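You operate a simulated robot arm through the tools that you are given. There is no shell and no other tool.

Carry out the task below with a simulated robot arm. There is one attempt and no reset: what you move stays moved.

Task
Run the rotor rig at the speed on the job card, then stop it and switch the speed box off.
Fine: hold that speed for two seconds; press STOP; the dial ends at 0.

It is judged by the outcome, as a careful person would: the job done as asked, and still so three seconds after it is handed in. It fails if anything else is knocked over, pushed out of place, dropped, spilled or broken.

Robot
A 6-joint arm with a two-finger gripper, fixed in place. Base frame: the origin is at the foot of the arm, x ahead of it, y to its left, z up. Readings come in m, rad, newtons and seconds.
Its first joint turns from -2.897 to 2.897 rad. Payload 3.43 kg.
Tool frame: the origin (TCP) lies between the finger pads and is the grasp point; the fingertips stand 0.02 m ahead of it; z points along the fingers, y is the line along which they close. The gripper opens to 0.19 m. The gripper's body begins 0.248 m behind the TCP.
Orientation is that of the tool frame in the base frame, as [roll, pitch, yaw] about the fixed x, y, z axes, in that order (R = Rz(yaw) Ry(pitch) Rx(roll)). With the fingers straight down and closing along the base's y, the tool's x points along the base's -x, its y along +y and its z along -z.

Tools
- The arm moves only by the tool drive_tool. Its argument "motion" is a list that holds one entry, the list of rows, each a list of 7 numbers: the shift along the tool's x, y, z in m, then the turn, a rotation vector about the tool's x, y, z in rad, then the opening, from 0 (shut) to 1 (fully open). In form: [[[x, y, z, ax, ay, az, grip], ...]]. A call has 1 to 20 rows; each row is the pose to reach, as a shift and turn from the pose commanded when the call began, along the tool's axes at that moment. Each row takes 0.2 s and may step no farther than 0.05 m and 0.15 rad from the row before; otherwise, or with a gripper value out of range, the whole call is refused. Where a pose cannot be reached the arm comes as near as it can. A force on the tool above 90 N (or 10 N above the force at the start of the call, whichever is more), or a blocked arm, ends the call early, and 0.2 s more pass. The fingers move at their own pace (about 0.045 m/s each) and stop on an object; they squeeze with about 21 N. The grip force told is the motor's: it shows also when the fingers shut on nothing. Time passes only in rows, and 0.2 s behind the last, so rows that repeat a pose let the fingers close. It gives the time, the measured TCP pose, the force on the tool (base axes), the opening and the grip force at its end, in the units of the frame above (readings bear some noise), with the torque about the TCP (base axes, N m) and any sound that the robot's microphone picked up.
- Cameras (640 x 400 px; columns grow to the right, rows downward): "scene" is fixed at [0.0531, 0.4964, 1.4902]; the picture's right is [-0.75, -0.67, 0.00], its down [-0.26, 0.29, -0.92] and it looks along [0.61, -0.69, -0.39] (base axes); focal length 355 px, centre (320, 200). "wrist" rides on the gripper at [0.071, -0.009, -0.288] in the tool frame; the picture's right is [0.12, 0.99, 0.00], its down [-0.96, 0.12, -0.25] and it looks along [-0.25, 0.03, 0.97] (tool axes); focal length 261 px, centre (320, 200). There is no depth. A picture from a camera that has moved, and an enlarged one, comes with that camera's place and axes in the base frame and with its lens. The place of the scene camera against the robot may be out by one fixed shift of up to 0.012 m in any direction.
- snapshot(camera): a new picture of that camera. No time passes.
- slide_trunk(by): slides the trunk up (or, below 0, down) by that many m; the arm rides with it, the base frame stays. It gives what a move gives, with no picture.
- close_up(camera, box): a new picture of the part [left, top, right, bottom] of that camera's present view, enlarged. No time passes.
- sign_off(): hands the job in; it is judged then, once.

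Places have to be worked out from the pictures, the camera data and where the tool is seen. Open the gripper and draw the arm clear of the work before you hand the job in, unless the task says otherwise.

The tools are called after "Call:" as a command line: name --argument value ..., lists and objects as JSON in quotes. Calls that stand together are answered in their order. drive_tool: Moves the arm, as the interface text tells. Its arguments: {"type":"object","properties":{"motion":{"type":"array"}},"required":["motion"]} The other tools are called the same way: slide_trunk (by) slides the trunk up or down; snapshot (camera) takes a picture; close_up (camera, box) takes an enlarged picture of a part of a camera's view; sign_off () hands the job in.

At the start:

```text
time_s: 0.0
tcp_pos: [0.7131, 0.0995, 1.1918]
ee_rot: [3.14, 0.001, -3.141]
force: [0.1, 0.2, -0.2]
ft_torque: [0.02, -0.01, 0.02]
width: 0.1898
finger_force: 0.0
trunk travel left (down, up): [-0.175, 0.065]
```

scene: 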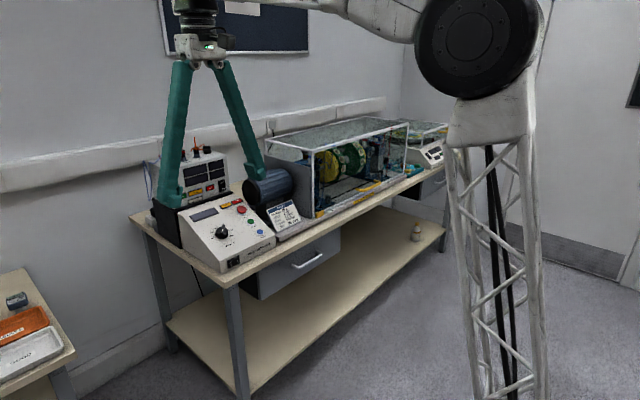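
wrist: 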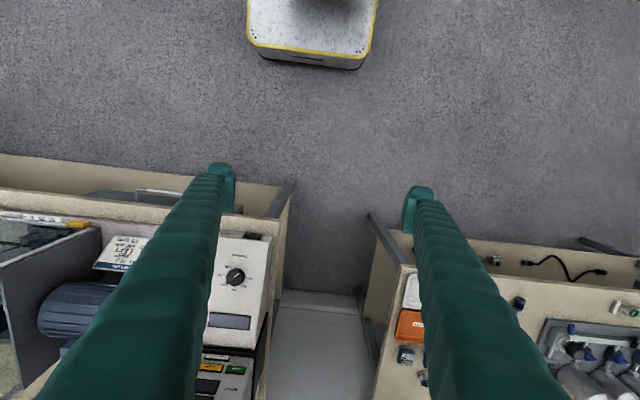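

The speed box with its dial and buttons sits at the left end of the rig's bench. I start with enlarged views of the box, the job card and the rig.

Call:
close_up --camera "scene" --box '[170, 180, 310, 275]'

Call:
close_up --camera "wrist" --box '[80, 220, 280, 345]'

Call:
close_up --camera "scene" --box '[260, 110, 460, 230]'

Call:
close_up --camera "scene" --box '[260, 190, 310, 230]'

```text
4.21 times, centred on (240, 228) of scene
camera zoom: at [0.0531, 0.4964, 1.4902], right [-0.75, -0.67, 0.0], down [-0.26, 0.29, -0.92], along [0.61, -0.69, -0.39], focal length 1495 px, centre (657, 84)
```

zoom: 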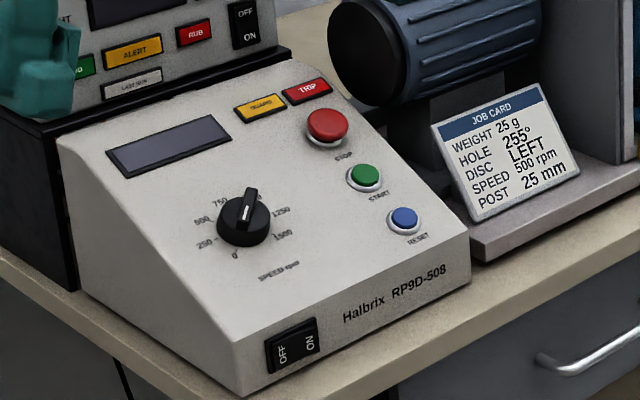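

```text
3.20 times, centred on (180, 282) of wrist
camera zoom: at [0.6433, 0.0918, 1.4805], right [-0.12, 0.99, 0.0], down [0.96, 0.12, 0.25], along [0.25, 0.03, -0.97], focal length 834 px, centre (768, -64)
```

zoom: 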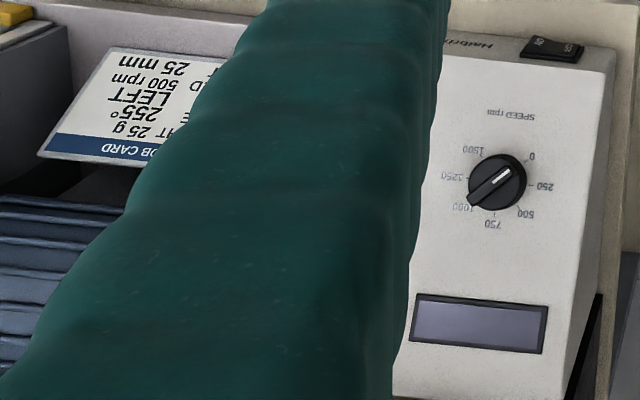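

```text
3.20 times, centred on (360, 170) of scene
camera zoom: at [0.0531, 0.4964, 1.4902], right [-0.75, -0.67, 0.0], down [-0.26, 0.29, -0.92], along [0.61, -0.69, -0.39], focal length 1136 px, centre (192, 296)
```

zoom: 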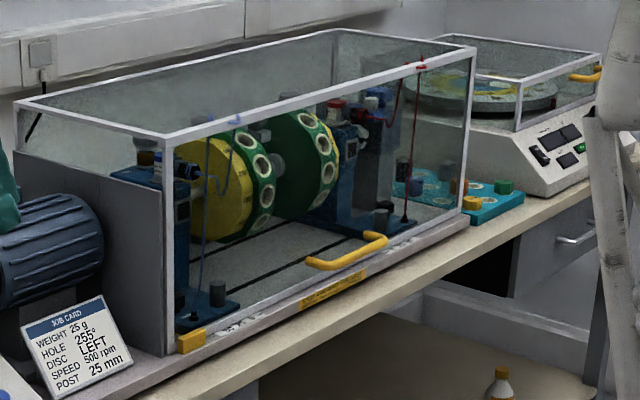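

```text
10.00 times, centred on (285, 210) of scene
camera zoom: at [0.0531, 0.4964, 1.4902], right [-0.75, -0.67, 0.0], down [-0.26, 0.29, -0.92], along [0.61, -0.69, -0.39], focal length 3551 px, centre (670, 100)
```

zoom: 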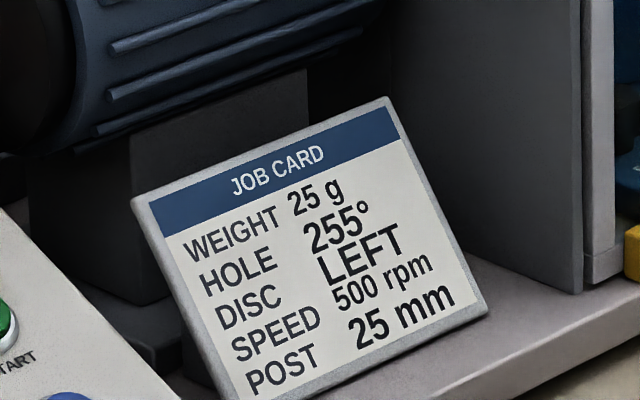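

The job card reads SPEED 500 rpm. Next I check the rocker's state, the dial's pointer, the lamps and the guard in more detail.

Call:
close_up --camera "scene" --box '[205, 215, 245, 240]'

Call:
close_up --camera "scene" --box '[222, 250, 254, 270]'

Call:
close_up --camera "scene" --box '[220, 190, 268, 240]'

Call:
close_up --camera "scene" --box '[150, 130, 270, 205]'

Call:
close_up --camera "scene" --box '[310, 150, 420, 220]'

Call:
close_up --camera "wrist" --box '[200, 235, 270, 305]'

```text
16.00 times, centred on (225, 228) of scene
camera zoom: at [0.0531, 0.4964, 1.4902], right [-0.75, -0.67, 0.0], down [-0.26, 0.29, -0.92], along [0.61, -0.69, -0.39], focal length 5681 px, centre (1840, -240)
```

zoom: 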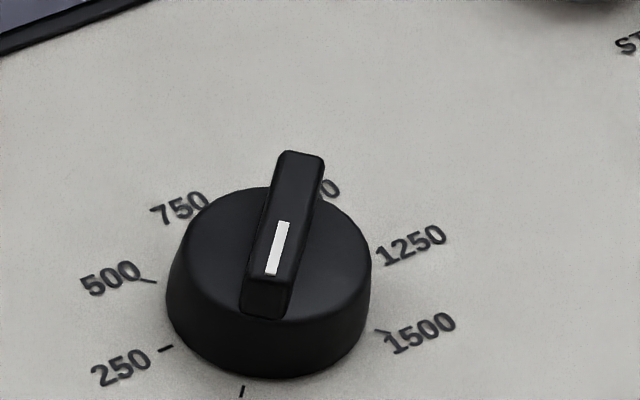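

```text
16.00 times, centred on (238, 260) of scene
camera zoom: at [0.0531, 0.4964, 1.4902], right [-0.75, -0.67, 0.0], down [-0.26, 0.29, -0.92], along [0.61, -0.69, -0.39], focal length 5681 px, centre (1632, -760)
```

zoom: 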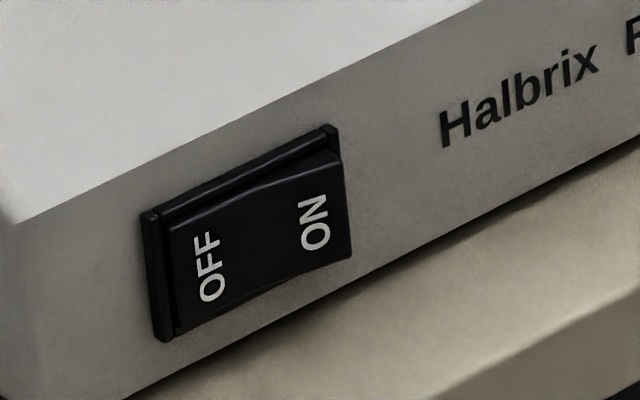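

```text
8.00 times, centred on (244, 215) of scene
camera zoom: at [0.0531, 0.4964, 1.4902], right [-0.75, -0.67, 0.0], down [-0.26, 0.29, -0.92], along [0.61, -0.69, -0.39], focal length 2841 px, centre (928, 80)
```

zoom: 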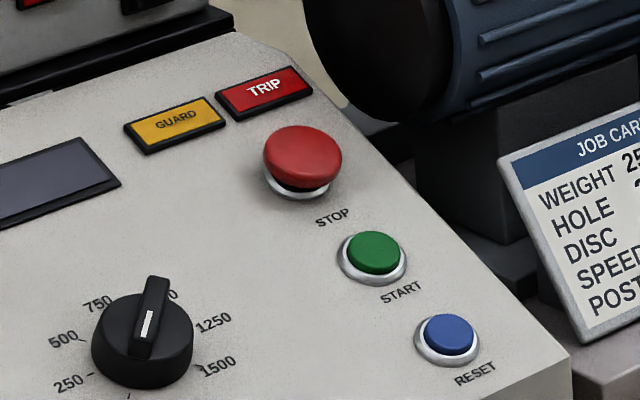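

```text
5.33 times, centred on (210, 168) of scene
camera zoom: at [0.0531, 0.4964, 1.4902], right [-0.75, -0.67, 0.0], down [-0.26, 0.29, -0.92], along [0.61, -0.69, -0.39], focal length 1894 px, centre (907, 373)
```

zoom: 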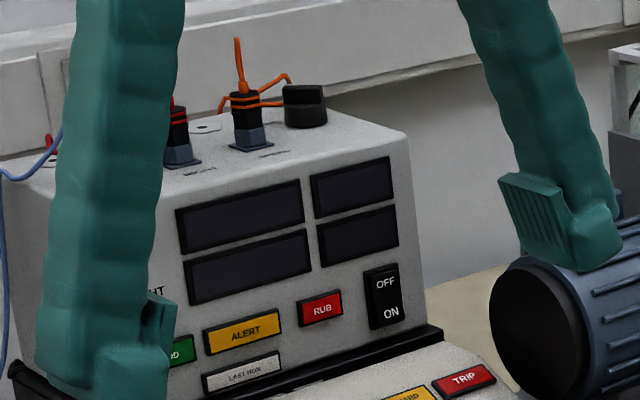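

```text
5.71 times, centred on (365, 185) of scene
camera zoom: at [0.0531, 0.4964, 1.4902], right [-0.75, -0.67, 0.0], down [-0.26, 0.29, -0.92], along [0.61, -0.69, -0.39], focal length 2029 px, centre (63, 286)
```

zoom: 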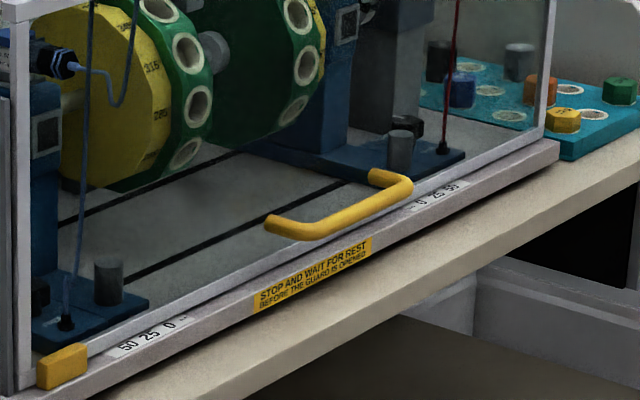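

```text
5.71 times, centred on (235, 270) of wrist
camera zoom: at [0.6433, 0.0918, 1.4805], right [-0.12, 0.99, 0.0], down [0.96, 0.12, 0.25], along [0.25, 0.03, -0.97], focal length 1489 px, centre (806, -200)
```

zoom: 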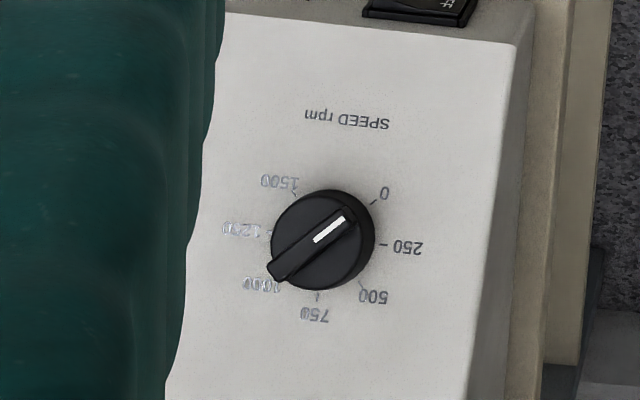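

The white line on the knob points to 0. The displays are dark, and the rocker looks pressed at OFF. I slide the tool sideways in free air in front of the bench, so the wrist camera sees the panel between the fingers.

Call:
drive_tool --motion '[[[0, -0.05, 0, 0, 0, 0, 1], [0, -0.1, 0, 0, 0, 0, 1], [0, -0.15, 0, 0, 0, 0, 1], [0, -0.2, 0, 0, 0, 0, 1]]]'

Call:
snapshot --camera "wrist"

Call:
snapshot --camera "scene"

```text
time_s: 1.0
tcp_pos: [0.716, -0.1, 1.1927]
ee_rot: [3.14, -0.001, -3.139]
force: [0.8, -0.4, 0.6]
ft_torque: [-0.22, -0.02, 0.01]
width: 0.19
finger_force: 0.0
trunk travel left (down, up): [-0.175, 0.065]
```

```text
taken
camera wrist: at [0.646, -0.1075, 1.4814], right [-0.12, 0.99, 0.0], down [0.96, 0.12, 0.25], along [0.25, 0.03, -0.97], focal length 261 px, centre (320, 200)
```

wrist: 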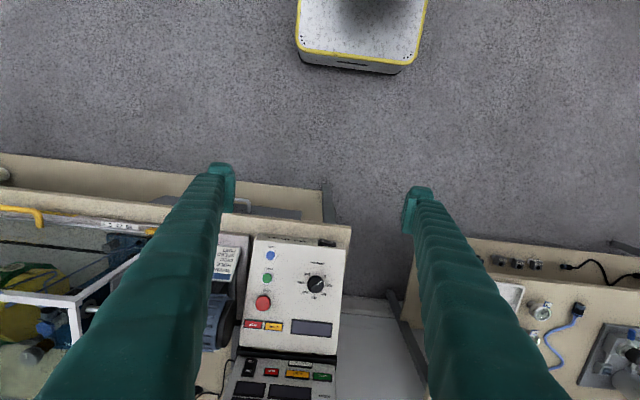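

```text
taken
```

scene: 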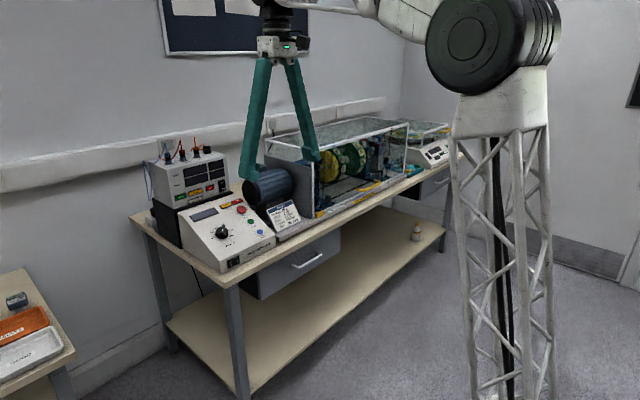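

The panel now shows clearly between the fingers, so I enlarge it to measure.

Call:
close_up --camera "wrist" --box '[235, 225, 355, 300]'

Call:
close_up --camera "wrist" --box '[235, 280, 355, 355]'

Call:
close_up --camera "scene" --box '[170, 180, 310, 275]'

```text
5.33 times, centred on (295, 262) of wrist
camera zoom: at [0.646, -0.1075, 1.4814], right [-0.12, 0.99, 0.0], down [0.96, 0.12, 0.25], along [0.25, 0.03, -0.97], focal length 1390 px, centre (453, -133)
```

zoom: 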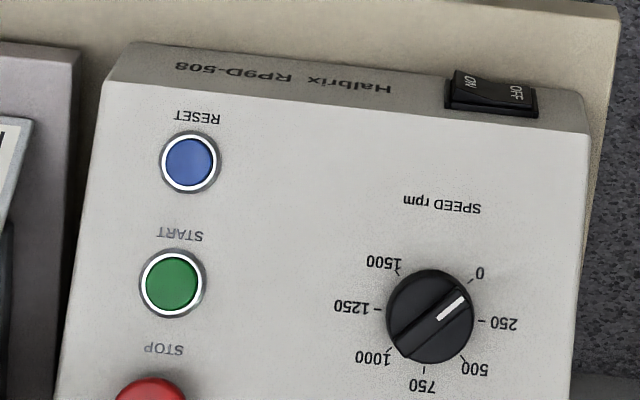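

```text
5.33 times, centred on (295, 318) of wrist
camera zoom: at [0.646, -0.1075, 1.4814], right [-0.12, 0.99, 0.0], down [0.96, 0.12, 0.25], along [0.25, 0.03, -0.97], focal length 1390 px, centre (453, -427)
```

zoom: 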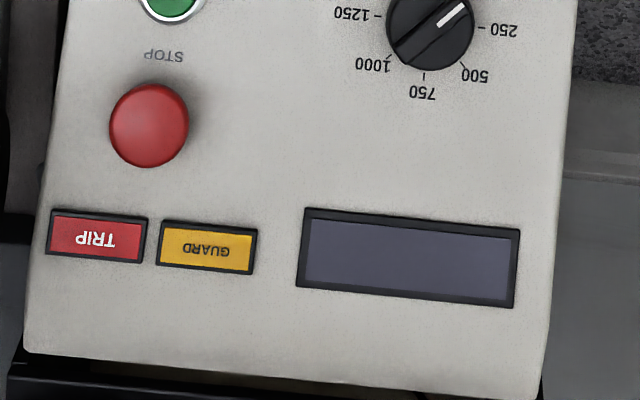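

```text
4.21 times, centred on (240, 228) of scene
camera zoom: at [0.0531, 0.4964, 1.4902], right [-0.75, -0.67, 0.0], down [-0.26, 0.29, -0.92], along [0.61, -0.69, -0.39], focal length 1495 px, centre (657, 84)
```

zoom: 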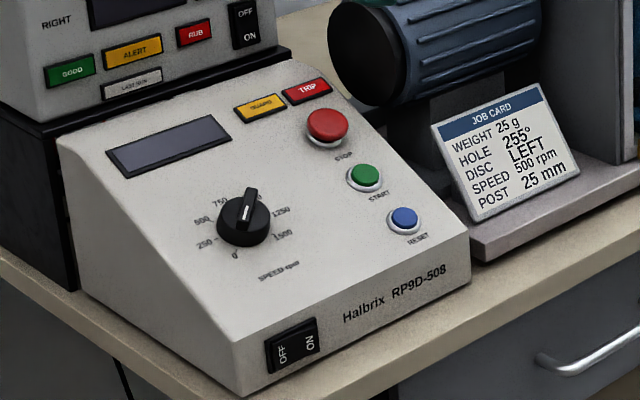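

The dial's ticks triangulate to a panel centre near (1.014, -0.073, 0.899). The panel slopes up away from the arm at about 30°, with its front edge near x 0.936 and z 0.846. I tilt the tool 30° forward about its own y axis in free air. That matches the slope and brings the front face and rocker into view.

Call:
drive_tool --motion '[[[0, 0, 0, 0, -0.131, 0, 1], [0, 0, 0, 0, -0.262, 0, 1], [0, 0, 0, 0, -0.393, 0, 1], [0, 0, 0, 0, -0.5236, 0, 1], [0, 0, 0, 0, -0.5236, 0, 1]]]'

Call:
snapshot --camera "wrist"

Call:
snapshot --camera "scene"

```text
time_s: 2.2
tcp_pos: [0.7145, -0.1009, 1.192]
ee_rot: [-3.139, 0.525, -3.139]
force: [-0.4, -0.2, 1.7]
ft_torque: [-0.02, -0.02, -0.02]
width: 0.1901
finger_force: 0.0
trunk travel left (down, up): [-0.175, 0.065]
```

```text
taken
camera wrist: at [0.5091, -0.1079, 1.4068], right [-0.1, 0.99, -0.06], down [0.71, 0.12, 0.7], along [0.7, 0.03, -0.71], focal length 261 px, centre (320, 200)
```

wrist: 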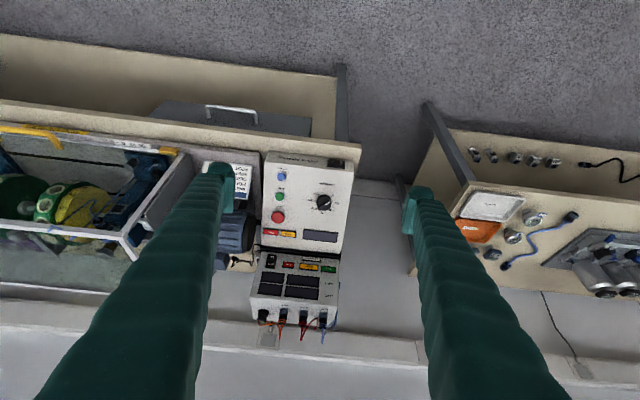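

```text
taken
```

scene: 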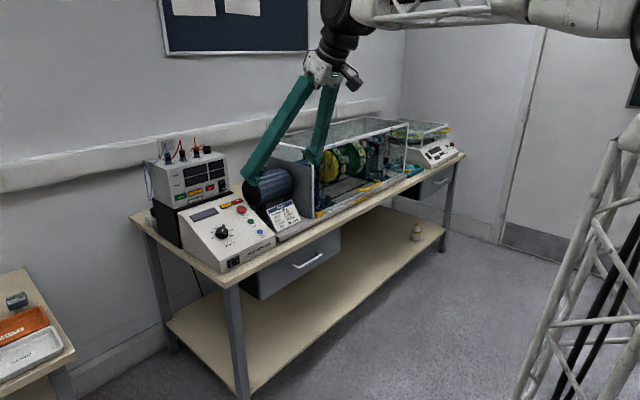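

The tilt worked and the panel now faces the camera almost squarely. I enlarge it for measurement.

Call:
close_up --camera "wrist" --box '[250, 145, 370, 220]'

Call:
close_up --camera "wrist" --box '[250, 180, 370, 255]'

Call:
close_up --camera "wrist" --box '[300, 140, 372, 185]'

```text
5.33 times, centred on (310, 182) of wrist
camera zoom: at [0.5091, -0.1079, 1.4068], right [-0.1, 0.99, -0.06], down [0.71, 0.12, 0.7], along [0.7, 0.03, -0.71], focal length 1390 px, centre (373, 293)
```

zoom: 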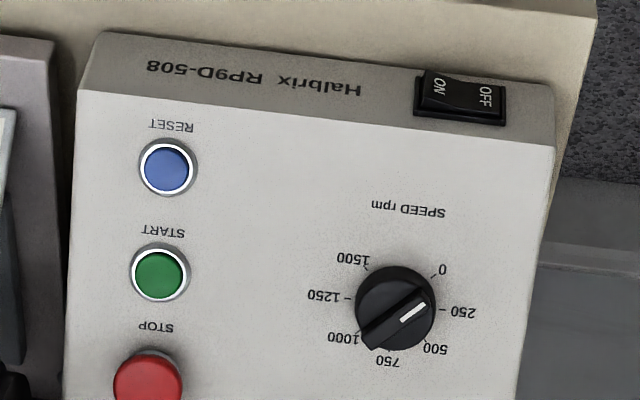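

```text
5.33 times, centred on (310, 218) of wrist
camera zoom: at [0.5091, -0.1079, 1.4068], right [-0.1, 0.99, -0.06], down [0.71, 0.12, 0.7], along [0.7, 0.03, -0.71], focal length 1390 px, centre (373, 107)
```

zoom: 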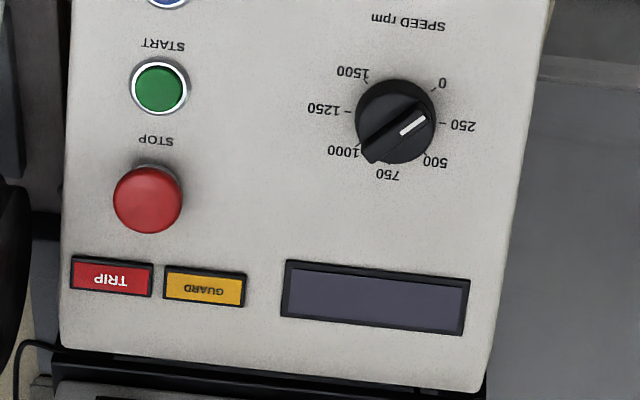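

```text
8.89 times, centred on (336, 162) of wrist
camera zoom: at [0.5091, -0.1079, 1.4068], right [-0.1, 0.99, -0.06], down [0.71, 0.12, 0.7], along [0.7, 0.03, -0.71], focal length 2317 px, centre (178, 533)
```

zoom: 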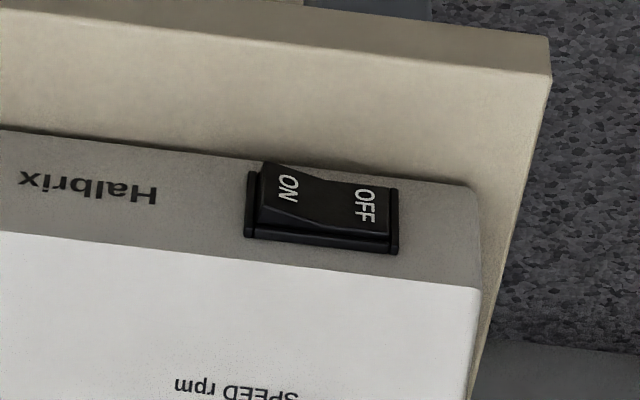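

The views agree. START is near (1.013, -0.196, 0.897), RESET near (0.963, -0.196, 0.872) and the STOP cap near (1.060, -0.196, 0.933), with a panel slope of about 27°. I now close the gripper in free air to see the shape and location of the closed fingertips.

Call:
drive_tool --motion '[[[0, 0, 0, 0, 0.052, 0, 0], [0, 0, 0, 0, 0.052, 0, 0], [0, 0, 0, 0, 0.052, 0, 0], [0, 0, 0, 0, 0.052, 0, 0], [0, 0, 0, 0, 0.052, 0, 0], [0, 0, 0, 0, 0.052, 0, 0], [0, 0, 0, 0, 0.052, 0, 0], [0, 0, 0, 0, 0.052, 0, 0], [0, 0, 0, 0, 0.052, 0, 0], [0, 0, 0, 0, 0.052, 0, 0], [0, 0, 0, 0, 0.052, 0, 0], [0, 0, 0, 0, 0.052, 0, 0]]]'

Call:
snapshot --camera "wrist"

Call:
close_up --camera "scene" --box '[230, 50, 360, 210]'

```text
time_s: 4.8
tcp_pos: [0.7143, -0.1007, 1.1919]
ee_rot: [-3.139, 0.472, -3.139]
force: [-0.5, -0.3, -0.1]
ft_torque: [-0.01, 0.02, -0.02]
width: 0.0
finger_force: 20.7
trunk travel left (down, up): [-0.175, 0.065]
```

```text
taken
camera wrist: at [0.5211, -0.1081, 1.4169], right [-0.11, 0.99, -0.05], down [0.74, 0.12, 0.66], along [0.66, 0.03, -0.75], focal length 261 px, centre (320, 200)
```

wrist: 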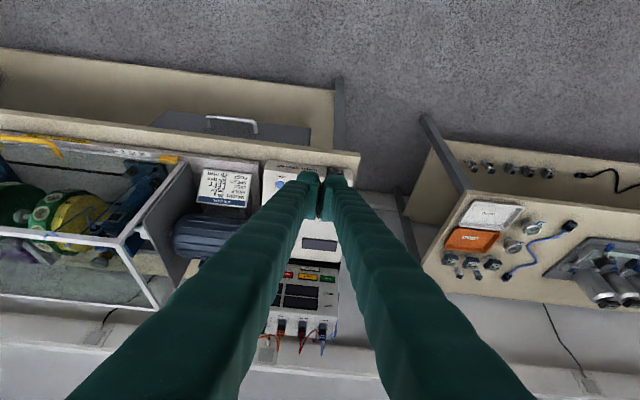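

```text
2.50 times, centred on (295, 130) of scene
camera zoom: at [0.0531, 0.4964, 1.4902], right [-0.75, -0.67, 0.0], down [-0.26, 0.29, -0.92], along [0.61, -0.69, -0.39], focal length 888 px, centre (382, 375)
```

zoom: 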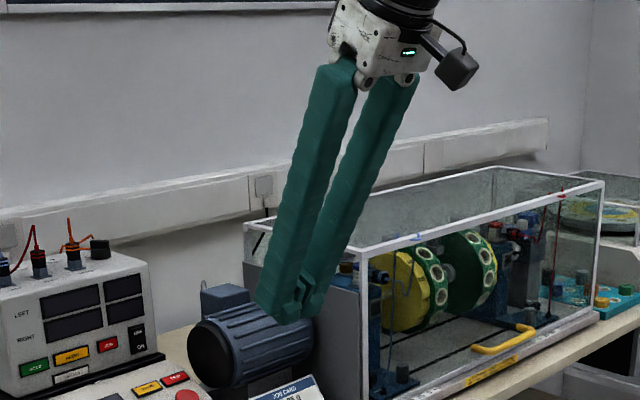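

The fingers meet at the expected place. I look closer at the fingertip shape.

Call:
close_up --camera "wrist" --box '[250, 150, 390, 240]'

Call:
close_up --camera "scene" --box '[320, 155, 370, 190]'

Call:
close_up --camera "scene" --box '[325, 140, 385, 190]'

```text
4.44 times, centred on (320, 195) of wrist
camera zoom: at [0.5211, -0.1081, 1.4169], right [-0.11, 0.99, -0.05], down [0.74, 0.12, 0.66], along [0.66, 0.03, -0.75], focal length 1158 px, centre (320, 222)
```

zoom: 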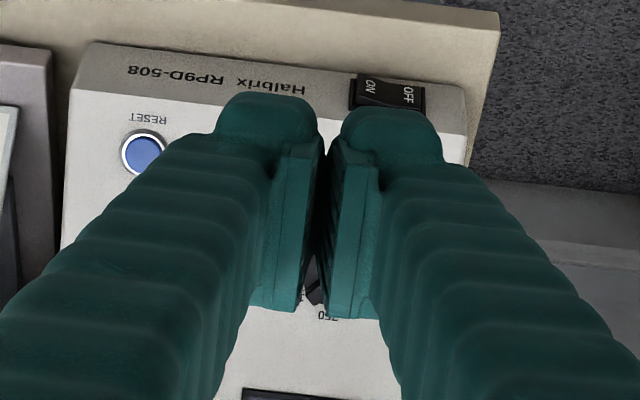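

```text
11.43 times, centred on (345, 172) of scene
camera zoom: at [0.0531, 0.4964, 1.4902], right [-0.75, -0.67, 0.0], down [-0.26, 0.29, -0.92], along [0.61, -0.69, -0.39], focal length 4058 px, centre (34, 514)
```

zoom: 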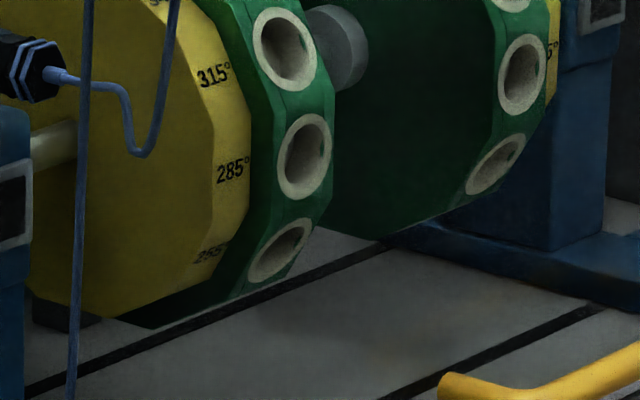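

```text
8.00 times, centred on (355, 165) of scene
camera zoom: at [0.0531, 0.4964, 1.4902], right [-0.75, -0.67, 0.0], down [-0.26, 0.29, -0.92], along [0.61, -0.69, -0.39], focal length 2841 px, centre (40, 480)
```

zoom: 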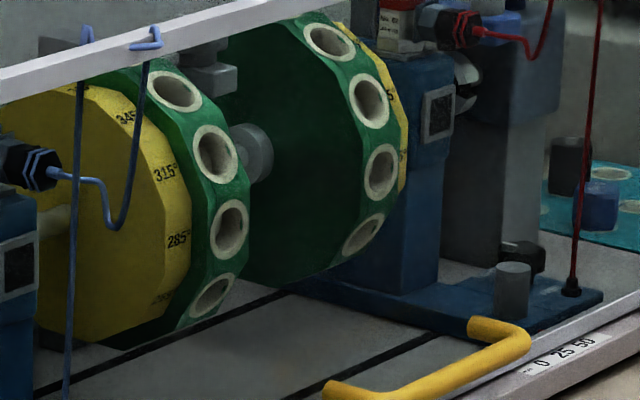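

Pressing plan: keep the gripper closed at the 27° tilt and push the protruding ON half of the rocker with the leading edge of the fingertips. I put the rocker centre at about (0.924, -0.055, 0.838). First I descend to a point in front of and above it.

Call:
drive_tool --motion '[[[-0.001, 0.004, 0.044, 0, 0, 0, 0], [-0.002, 0.008, 0.088, 0, 0, 0, 0], [-0.003, 0.012, 0.132, 0, 0, 0, 0], [-0.005, 0.016, 0.176, 0, 0, 0, 0], [-0.006, 0.02, 0.22, 0, 0, 0, 0], [-0.007, 0.023, 0.265, 0, 0, 0, 0], [-0.008, 0.0257, 0.305, 0, 0, 0, 0], [-0.008, 0.0257, 0.305, 0, 0, 0, 0]]]'

Call:
snapshot --camera "wrist"

Call:
snapshot --camera "scene"

```text
time_s: 6.6
tcp_pos: [0.8569, -0.0736, 0.9252]
ee_rot: [3.141, 0.471, -3.139]
force: [-0.2, 0.6, -0.1]
ft_torque: [0.02, -0.02, 0.01]
width: 0.0
finger_force: 21.2
trunk travel left (down, up): [-0.175, 0.065]
```

```text
taken
camera wrist: at [0.6648, -0.0814, 1.1513], right [-0.11, 0.99, -0.05], down [0.74, 0.12, 0.66], along [0.66, 0.03, -0.75], focal length 261 px, centre (320, 200)
```

wrist: 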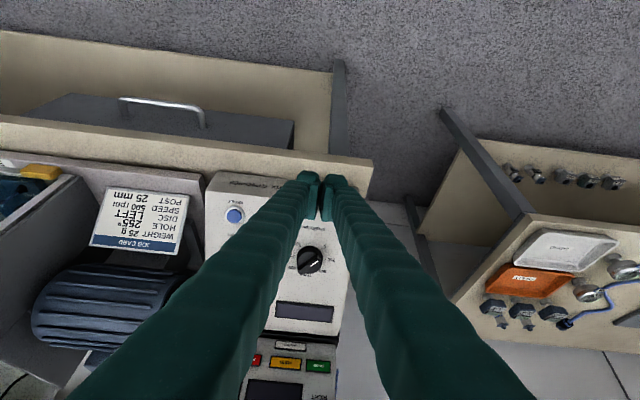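

```text
taken
```

scene: 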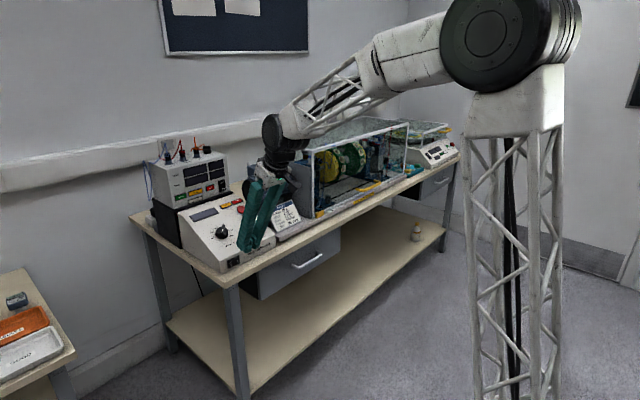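

The tool is where I asked, at (0.857, -0.074, 0.925). I descend further to just in front of the rocker, stopping 2 cm short, and check with close-ups.

Call:
drive_tool --motion '[[[0.005, -0.001, 0.018, 0, 0, 0, 0], [0.01, -0.002, 0.036, 0, 0, 0, 0], [0.0155, -0.003, 0.055, 0, 0, 0, 0], [0.0155, -0.003, 0.055, 0, 0, 0, 0]]]'

Call:
close_up --camera "scene" --box '[210, 215, 290, 275]'

Call:
close_up --camera "wrist" --box '[250, 140, 390, 230]'

```text
time_s: 7.6
tcp_pos: [0.8717, -0.078, 0.8673]
ee_rot: [-3.141, 0.47, -3.14]
force: [-0.5, 0.5, 0.5]
ft_torque: [-0.02, -0.03, 0.0]
width: 0.0002
finger_force: 20.7
trunk travel left (down, up): [-0.175, 0.065]
```

```text
6.67 times, centred on (250, 245) of scene
camera zoom: at [0.0531, 0.4964, 1.4902], right [-0.75, -0.67, 0.0], down [-0.26, 0.29, -0.92], along [0.61, -0.69, -0.39], focal length 2367 px, centre (787, -100)
```

zoom: 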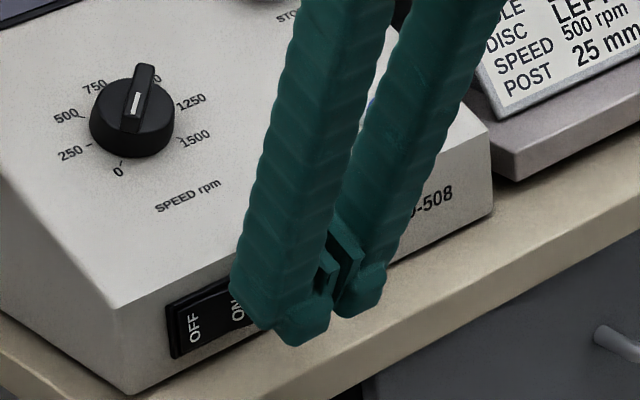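

```text
4.44 times, centred on (320, 185) of wrist
camera zoom: at [0.6782, -0.0855, 1.0939], right [-0.11, 0.99, -0.05], down [0.74, 0.12, 0.66], along [0.66, 0.03, -0.75], focal length 1158 px, centre (320, 267)
```

zoom: 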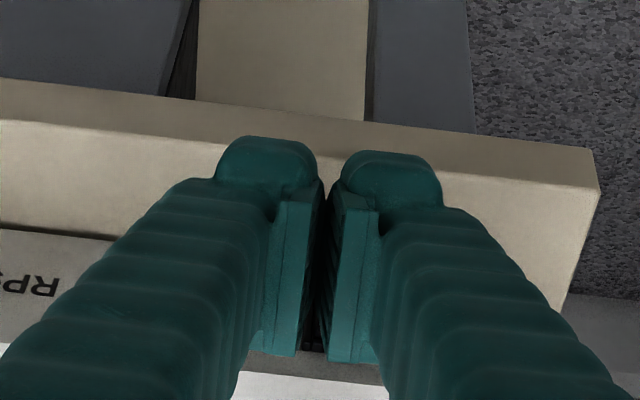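

The fingertips are in front of the ON half and just above its height. I go down another 17 mm so the leading edge sits at rocker mid-height.

Call:
drive_tool --motion '[[[0.004, -0.001, 0.0075, 0, 0, 0, 0], [0.0077, -0.001, 0.0151, 0, 0, 0, 0], [0.0077, -0.001, 0.0151, 0, 0, 0, 0]]]'

Call:
close_up --camera "scene" --box '[210, 215, 290, 275]'

Call:
close_up --camera "wrist" --box '[250, 150, 390, 240]'

```text
time_s: 8.4
tcp_pos: [0.8699, -0.0783, 0.8504]
ee_rot: [-3.14, 0.471, -3.14]
force: [0.6, 0.2, -0.2]
ft_torque: [0.03, -0.03, -0.01]
width: 0.0
finger_force: 21.0
trunk travel left (down, up): [-0.175, 0.065]
```

```text
6.67 times, centred on (250, 245) of scene
camera zoom: at [0.0531, 0.4964, 1.4902], right [-0.75, -0.67, 0.0], down [-0.26, 0.29, -0.92], along [0.61, -0.69, -0.39], focal length 2367 px, centre (787, -100)
```

zoom: 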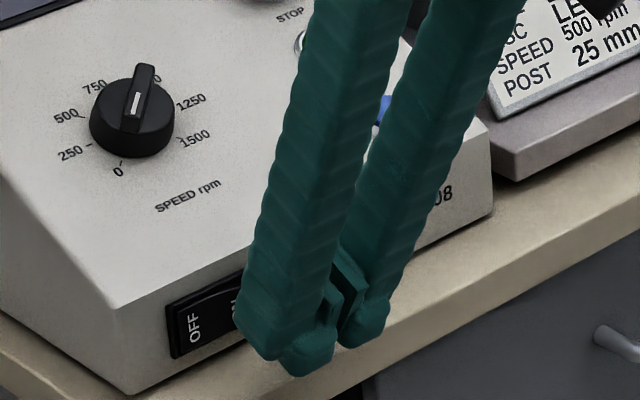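

```text
4.44 times, centred on (320, 195) of wrist
camera zoom: at [0.678, -0.0862, 1.0763], right [-0.11, 0.99, -0.05], down [0.74, 0.12, 0.66], along [0.66, 0.03, -0.75], focal length 1158 px, centre (320, 222)
```

zoom: 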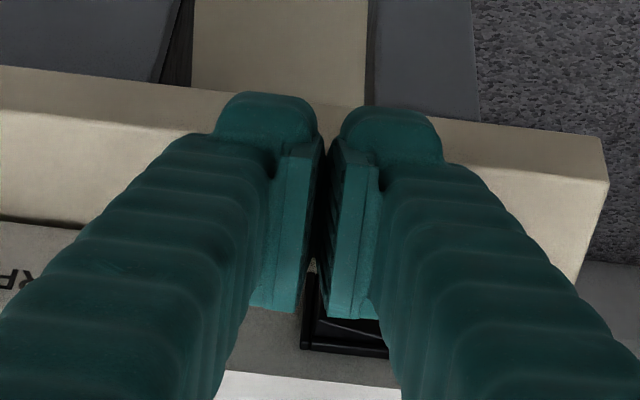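

The ON end of the rocker lies at y ≈ -0.077, right in front of the fingertips. I now push in the +x direction in small steps and watch the force.

Call:
drive_tool --motion '[[[-0.0027, 0.003, 0.0014, 0, 0, 0, 0], [-0.0053, 0.003, 0.0027, 0, 0, 0, 0], [-0.008, 0.003, 0.0041, 0, 0, 0, 0], [-0.0107, 0.003, 0.0054, 0, 0, 0, 0]]]'

```text
time_s: 9.4
tcp_pos: [0.8815, -0.0752, 0.8491]
ee_rot: [3.141, 0.471, -3.14]
force: [0.1, 0.1, 0.3]
ft_torque: [-0.01, 0.0, 0.02]
width: 0.0001
finger_force: 21.5
trunk travel left (down, up): [-0.175, 0.065]
```

No contact yet. I advance another 4 mm in 2 mm steps.

Call:
drive_tool --motion '[[[-0.0018, 0, 0.0009, 0, 0, 0, 0], [-0.0036, 0, 0.0018, 0, 0, 0, 0]]]'

Call:
close_up --camera "wrist" --box '[290, 190, 370, 240]'

Call:
close_up --camera "scene" --box '[210, 215, 290, 275]'

```text
time_s: 10.0
tcp_pos: [0.8866, -0.076, 0.8497]
ee_rot: [3.141, 0.47, -3.14]
force: [-0.1, -0.6, -0.6]
ft_torque: [-0.02, -0.01, 0.02]
width: 0.0001
finger_force: 21.4
trunk travel left (down, up): [-0.175, 0.065]
```

```text
8.00 times, centred on (330, 215) of wrist
camera zoom: at [0.6932, -0.0839, 1.0756], right [-0.11, 0.99, -0.05], down [0.74, 0.12, 0.66], along [0.66, 0.03, -0.75], focal length 2085 px, centre (240, 80)
```

zoom: 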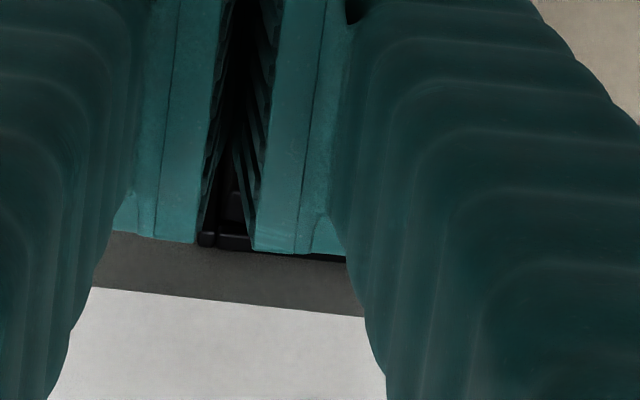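

```text
6.67 times, centred on (250, 245) of scene
camera zoom: at [0.0531, 0.4964, 1.4902], right [-0.75, -0.67, 0.0], down [-0.26, 0.29, -0.92], along [0.61, -0.69, -0.39], focal length 2367 px, centre (787, -100)
```

zoom: 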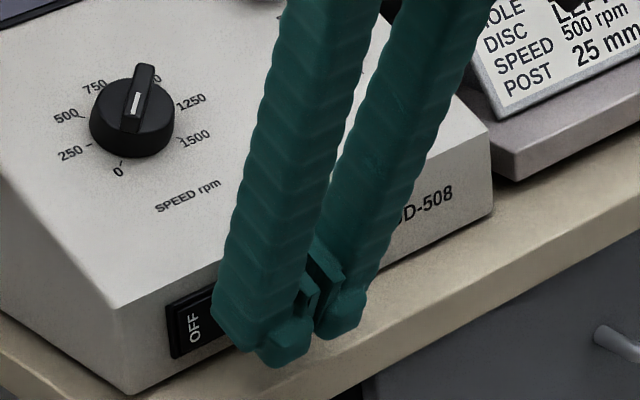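

Still no force, with the leading edge at x ≈ 0.914. I continue in 2 mm steps.

Call:
drive_tool --motion '[[[-0.0018, 0, 0.0009, 0, 0, 0, 0], [-0.0036, 0, 0.0018, 0, 0, 0, 0]]]'

```text
time_s: 10.6
tcp_pos: [0.89, -0.0745, 0.8489]
ee_rot: [-3.141, 0.471, -3.14]
force: [-0.2, 0.0, 0.2]
ft_torque: [0.0, -0.02, -0.05]
width: 0.0
finger_force: 20.6
trunk travel left (down, up): [-0.175, 0.065]
```

Call:
drive_tool --motion '[[[-0.0018, 0, 0.0009, 0, 0, 0, 0], [-0.0036, 0, 0.0018, 0, 0, 0, 0]]]'

Call:
close_up --camera "wrist" --box '[290, 190, 370, 240]'

```text
time_s: 11.2
tcp_pos: [0.8936, -0.0741, 0.8508]
ee_rot: [3.141, 0.472, -3.138]
force: [0.4, -0.2, 1.0]
ft_torque: [-0.03, 0.0, -0.02]
width: 0.0
finger_force: 21.0
trunk travel left (down, up): [-0.175, 0.065]
```

```text
8.00 times, centred on (330, 215) of wrist
camera zoom: at [0.7014, -0.0827, 1.0763], right [-0.11, 0.99, -0.05], down [0.74, 0.12, 0.66], along [0.66, 0.03, -0.75], focal length 2085 px, centre (240, 80)
```

zoom: 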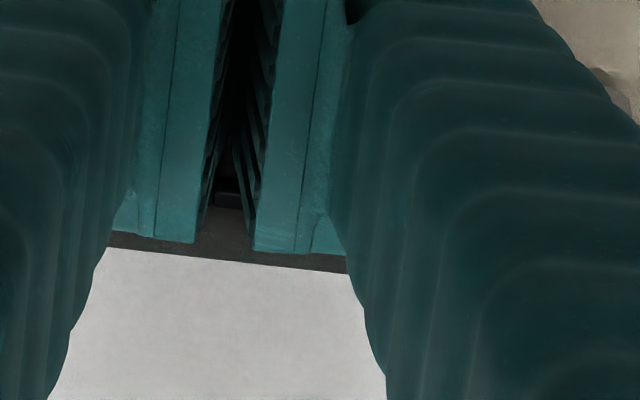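

No contact yet at 0.921. I go on in 2 mm steps.

Call:
drive_tool --motion '[[[-0.0018, 0, 0.0009, 0, 0, 0, 0], [-0.0036, 0, 0.0018, 0, 0, 0, 0]]]'

Call:
close_up --camera "scene" --box '[210, 215, 290, 275]'

```text
time_s: 11.8
tcp_pos: [0.8975, -0.0735, 0.8517]
ee_rot: [-3.141, 0.473, -3.14]
force: [-8.9, -0.2, 5.2]
ft_torque: [-0.05, -0.04, 0.16]
width: 0.0
finger_force: 20.5
trunk travel left (down, up): [-0.175, 0.065]
```

```text
6.67 times, centred on (250, 245) of scene
camera zoom: at [0.0531, 0.4964, 1.4902], right [-0.75, -0.67, 0.0], down [-0.26, 0.29, -0.92], along [0.61, -0.69, -0.39], focal length 2367 px, centre (787, -100)
```

zoom: 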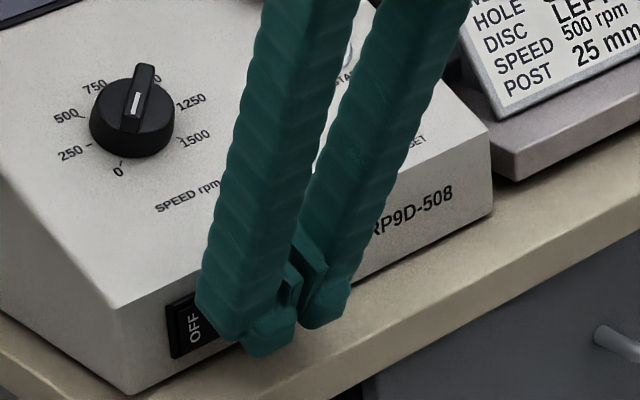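

Contact: about 9 N at roughly x 0.925. I push a further 2 mm and watch whether the rocker moves.

Call:
drive_tool --motion '[[[-0.0009, 0, 0.00045, 0, 0, 0, 0], [-0.0018, 0, 0.0009, 0, 0, 0, 0]]]'

Call:
close_up --camera "wrist" --box '[290, 190, 370, 240]'

Call:
close_up --camera "scene" --box '[222, 240, 270, 270]'

```text
time_s: 12.4
tcp_pos: [0.8982, -0.0754, 0.8505]
ee_rot: [-3.141, 0.474, -3.14]
force: [-25.3, -0.1, 16.2]
ft_torque: [-0.02, -0.06, 0.51]
width: 0.0001
finger_force: 21.0
trunk travel left (down, up): [-0.175, 0.065]
```

```text
8.00 times, centred on (330, 215) of wrist
camera zoom: at [0.7059, -0.083, 1.0773], right [-0.11, 0.99, -0.05], down [0.74, 0.12, 0.66], along [0.66, 0.03, -0.75], focal length 2085 px, centre (240, 80)
```

zoom: 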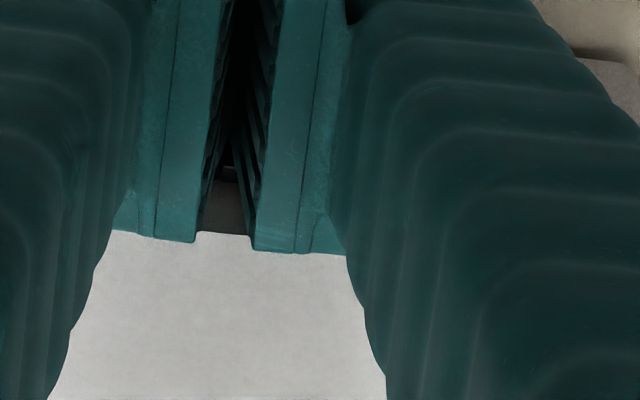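

```text
13.33 times, centred on (246, 255) of scene
camera zoom: at [0.0531, 0.4964, 1.4902], right [-0.75, -0.67, 0.0], down [-0.26, 0.29, -0.92], along [0.61, -0.69, -0.39], focal length 4734 px, centre (1307, -533)
```

zoom: 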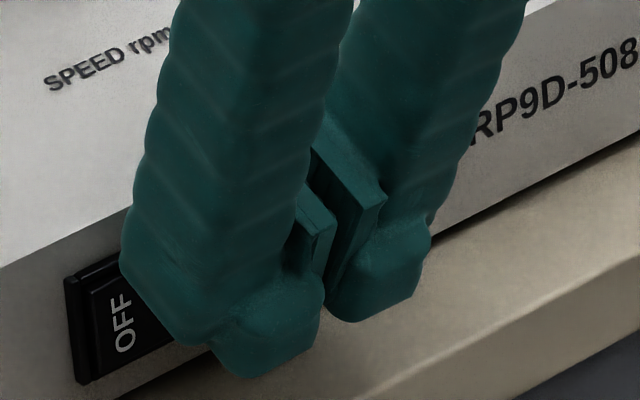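

The force rose to 25 N with a twist about z, so the contact may be off to one side. Before pushing further I check whether the box has come alive and how the fingers sit.

Call:
snapshot --camera "wrist"

Call:
close_up --camera "scene" --box '[170, 180, 310, 275]'

Call:
close_up --camera "scene" --box '[222, 250, 254, 270]'

```text
taken
camera wrist: at [0.7059, -0.083, 1.0773], right [-0.11, 0.99, -0.05], down [0.74, 0.12, 0.66], along [0.66, 0.03, -0.75], focal length 261 px, centre (320, 200)
```

wrist: 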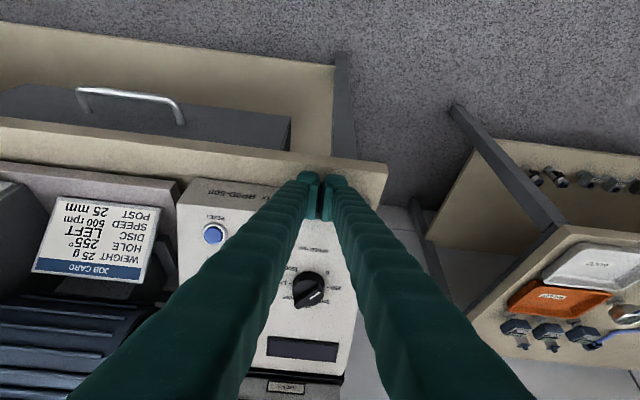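

```text
4.21 times, centred on (240, 228) of scene
camera zoom: at [0.0531, 0.4964, 1.4902], right [-0.75, -0.67, 0.0], down [-0.26, 0.29, -0.92], along [0.61, -0.69, -0.39], focal length 1495 px, centre (657, 84)
```

zoom: 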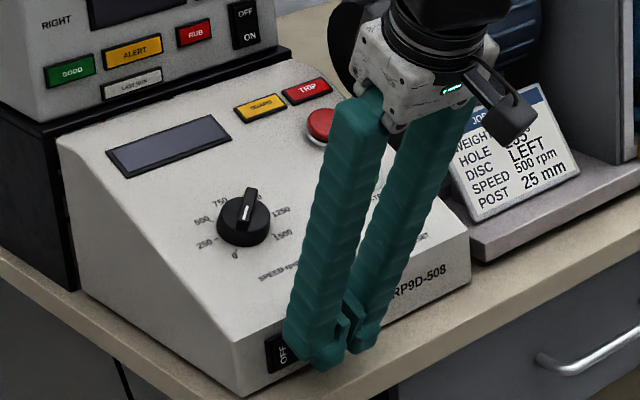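

```text
16.00 times, centred on (238, 260) of scene
camera zoom: at [0.0531, 0.4964, 1.4902], right [-0.75, -0.67, 0.0], down [-0.26, 0.29, -0.92], along [0.61, -0.69, -0.39], focal length 5681 px, centre (1632, -760)
```

zoom: 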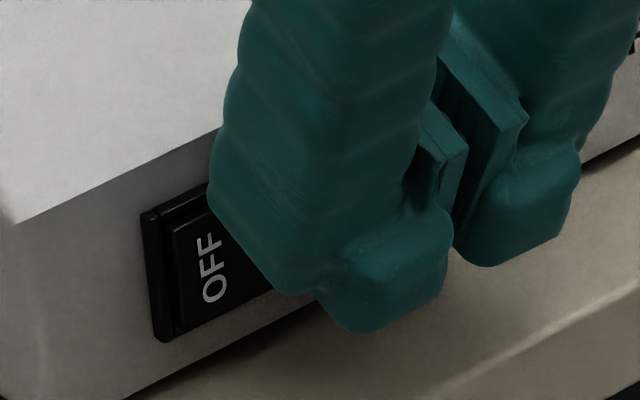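

I can't tell whether the rocker has tipped, so I back off 2 cm and look at it directly.

Call:
drive_tool --motion '[[[0.0045, 0, -0.0023, 0, 0, 0, 0], [0.009, 0, -0.0045, 0, 0, 0, 0], [0.0178, 0, -0.0091, 0, 0, 0, 0], [0.0178, -0.02, -0.0091, 0, 0, 0, 0], [0.0178, -0.05, -0.0091, 0, 0, 0, 0]]]'

Call:
close_up --camera "scene" --box '[222, 250, 254, 270]'

Call:
close_up --camera "scene" --box '[170, 180, 310, 275]'

Call:
snapshot --camera "wrist"

```text
time_s: 13.6
tcp_pos: [0.8804, -0.1253, 0.8508]
ee_rot: [-3.141, 0.472, -3.14]
force: [0.5, 1.2, 0.7]
ft_torque: [-0.07, 0.03, -0.05]
width: 0.0001
finger_force: 20.9
trunk travel left (down, up): [-0.175, 0.065]
```

```text
16.00 times, centred on (238, 260) of scene
camera zoom: at [0.0531, 0.4964, 1.4902], right [-0.75, -0.67, 0.0], down [-0.26, 0.29, -0.92], along [0.61, -0.69, -0.39], focal length 5681 px, centre (1632, -760)
```

zoom: 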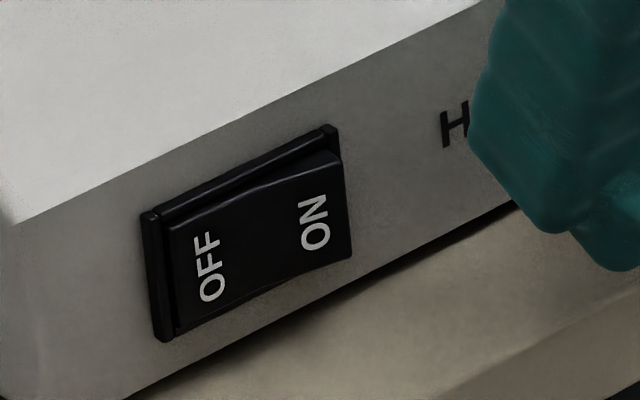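

```text
4.21 times, centred on (240, 228) of scene
camera zoom: at [0.0531, 0.4964, 1.4902], right [-0.75, -0.67, 0.0], down [-0.26, 0.29, -0.92], along [0.61, -0.69, -0.39], focal length 1495 px, centre (657, 84)
```

zoom: 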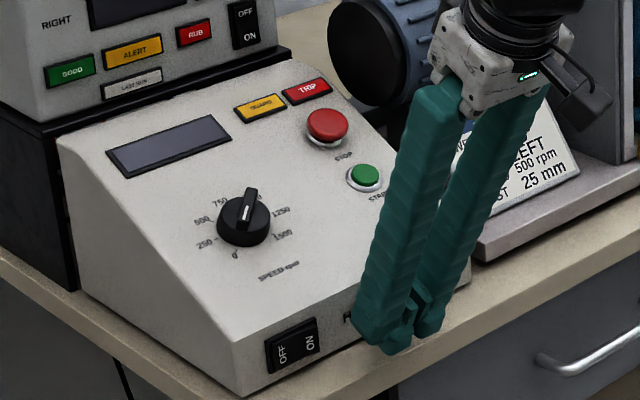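

```text
taken
camera wrist: at [0.6871, -0.1334, 1.0757], right [-0.11, 0.99, -0.05], down [0.74, 0.12, 0.66], along [0.66, 0.03, -0.75], focal length 261 px, centre (320, 200)
```

wrist: 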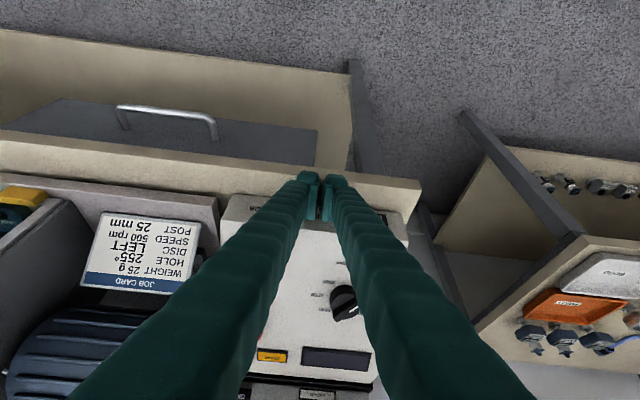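

The rocker sprang back to OFF. The outer faces of the fingers are bulkier than the pads, so I was pushing near the rocker's pivot with the right finger. I move over so that finger lines up with the outer end of the ON half at rocker mid-height, then push again.

Call:
drive_tool --motion '[[[0.003, 0.014, 0.006, 0, 0, 0, 0], [0.0058, 0.027, 0.0114, 0, 0, 0, 0], [0.0058, 0.027, 0.0114, 0, 0, 0, 0]]]'

Call:
close_up --camera "scene" --box '[222, 245, 270, 275]'

Call:
close_up --camera "wrist" --box '[270, 160, 400, 240]'

```text
time_s: 14.4
tcp_pos: [0.8803, -0.0993, 0.8362]
ee_rot: [3.142, 0.471, -3.139]
force: [0.9, -0.3, 0.6]
ft_torque: [0.02, -0.01, 0.01]
width: 0.0003
finger_force: 20.9
trunk travel left (down, up): [-0.175, 0.065]
```

```text
13.33 times, centred on (246, 260) of scene
camera zoom: at [0.0531, 0.4964, 1.4902], right [-0.75, -0.67, 0.0], down [-0.26, 0.29, -0.92], along [0.61, -0.69, -0.39], focal length 4734 px, centre (1307, -600)
```

zoom: 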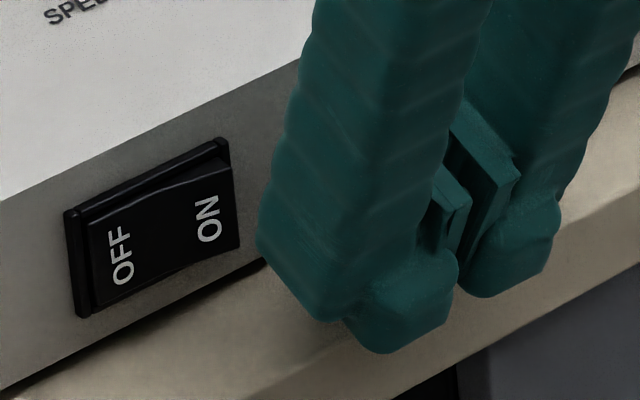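

```text
4.92 times, centred on (335, 200) of wrist
camera zoom: at [0.6866, -0.107, 1.0619], right [-0.11, 0.99, -0.05], down [0.74, 0.12, 0.66], along [0.66, 0.03, -0.75], focal length 1283 px, centre (246, 200)
```

zoom: 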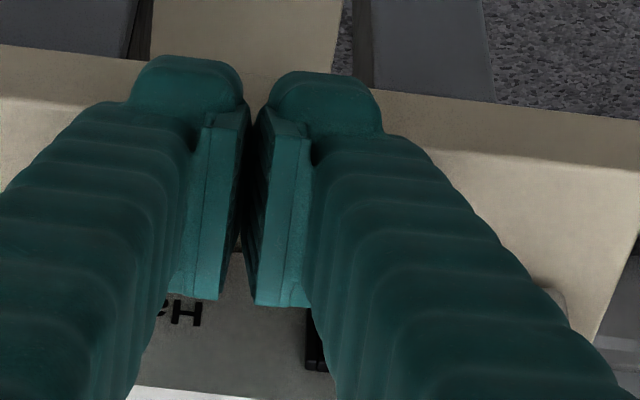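

The right finger now lines up with the ON half. I push in +x in small steps.

Call:
drive_tool --motion '[[[-0.0027, 0.001, 0.0014, 0, 0, 0, 0], [-0.0053, 0.001, 0.0027, 0, 0, 0, 0], [-0.008, 0.001, 0.0041, 0, 0, 0, 0]]]'

```text
time_s: 15.2
tcp_pos: [0.8888, -0.097, 0.837]
ee_rot: [3.14, 0.474, -3.137]
force: [0.2, 0.0, -0.7]
ft_torque: [0.03, -0.03, 0.02]
width: 0.0001
finger_force: 21.2
trunk travel left (down, up): [-0.175, 0.065]
```

Call:
drive_tool --motion '[[[-0.0018, 0, 0.0009, 0, 0, 0, 0], [-0.0036, 0, 0.0018, 0, 0, 0, 0]]]'

Call:
close_up --camera "scene" --box '[222, 245, 270, 275]'

```text
time_s: 15.8
tcp_pos: [0.8931, -0.097, 0.8368]
ee_rot: [-3.142, 0.471, -3.139]
force: [0.0, -0.7, 0.9]
ft_torque: [-0.02, 0.0, -0.02]
width: 0.0
finger_force: 20.9
trunk travel left (down, up): [-0.175, 0.065]
```

```text
13.33 times, centred on (246, 260) of scene
camera zoom: at [0.0531, 0.4964, 1.4902], right [-0.75, -0.67, 0.0], down [-0.26, 0.29, -0.92], along [0.61, -0.69, -0.39], focal length 4734 px, centre (1307, -600)
```

zoom: 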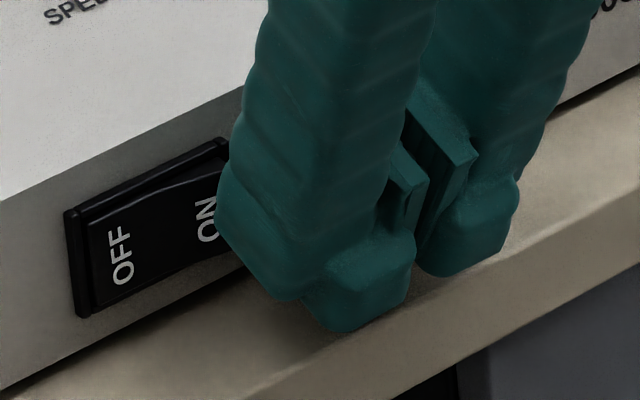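

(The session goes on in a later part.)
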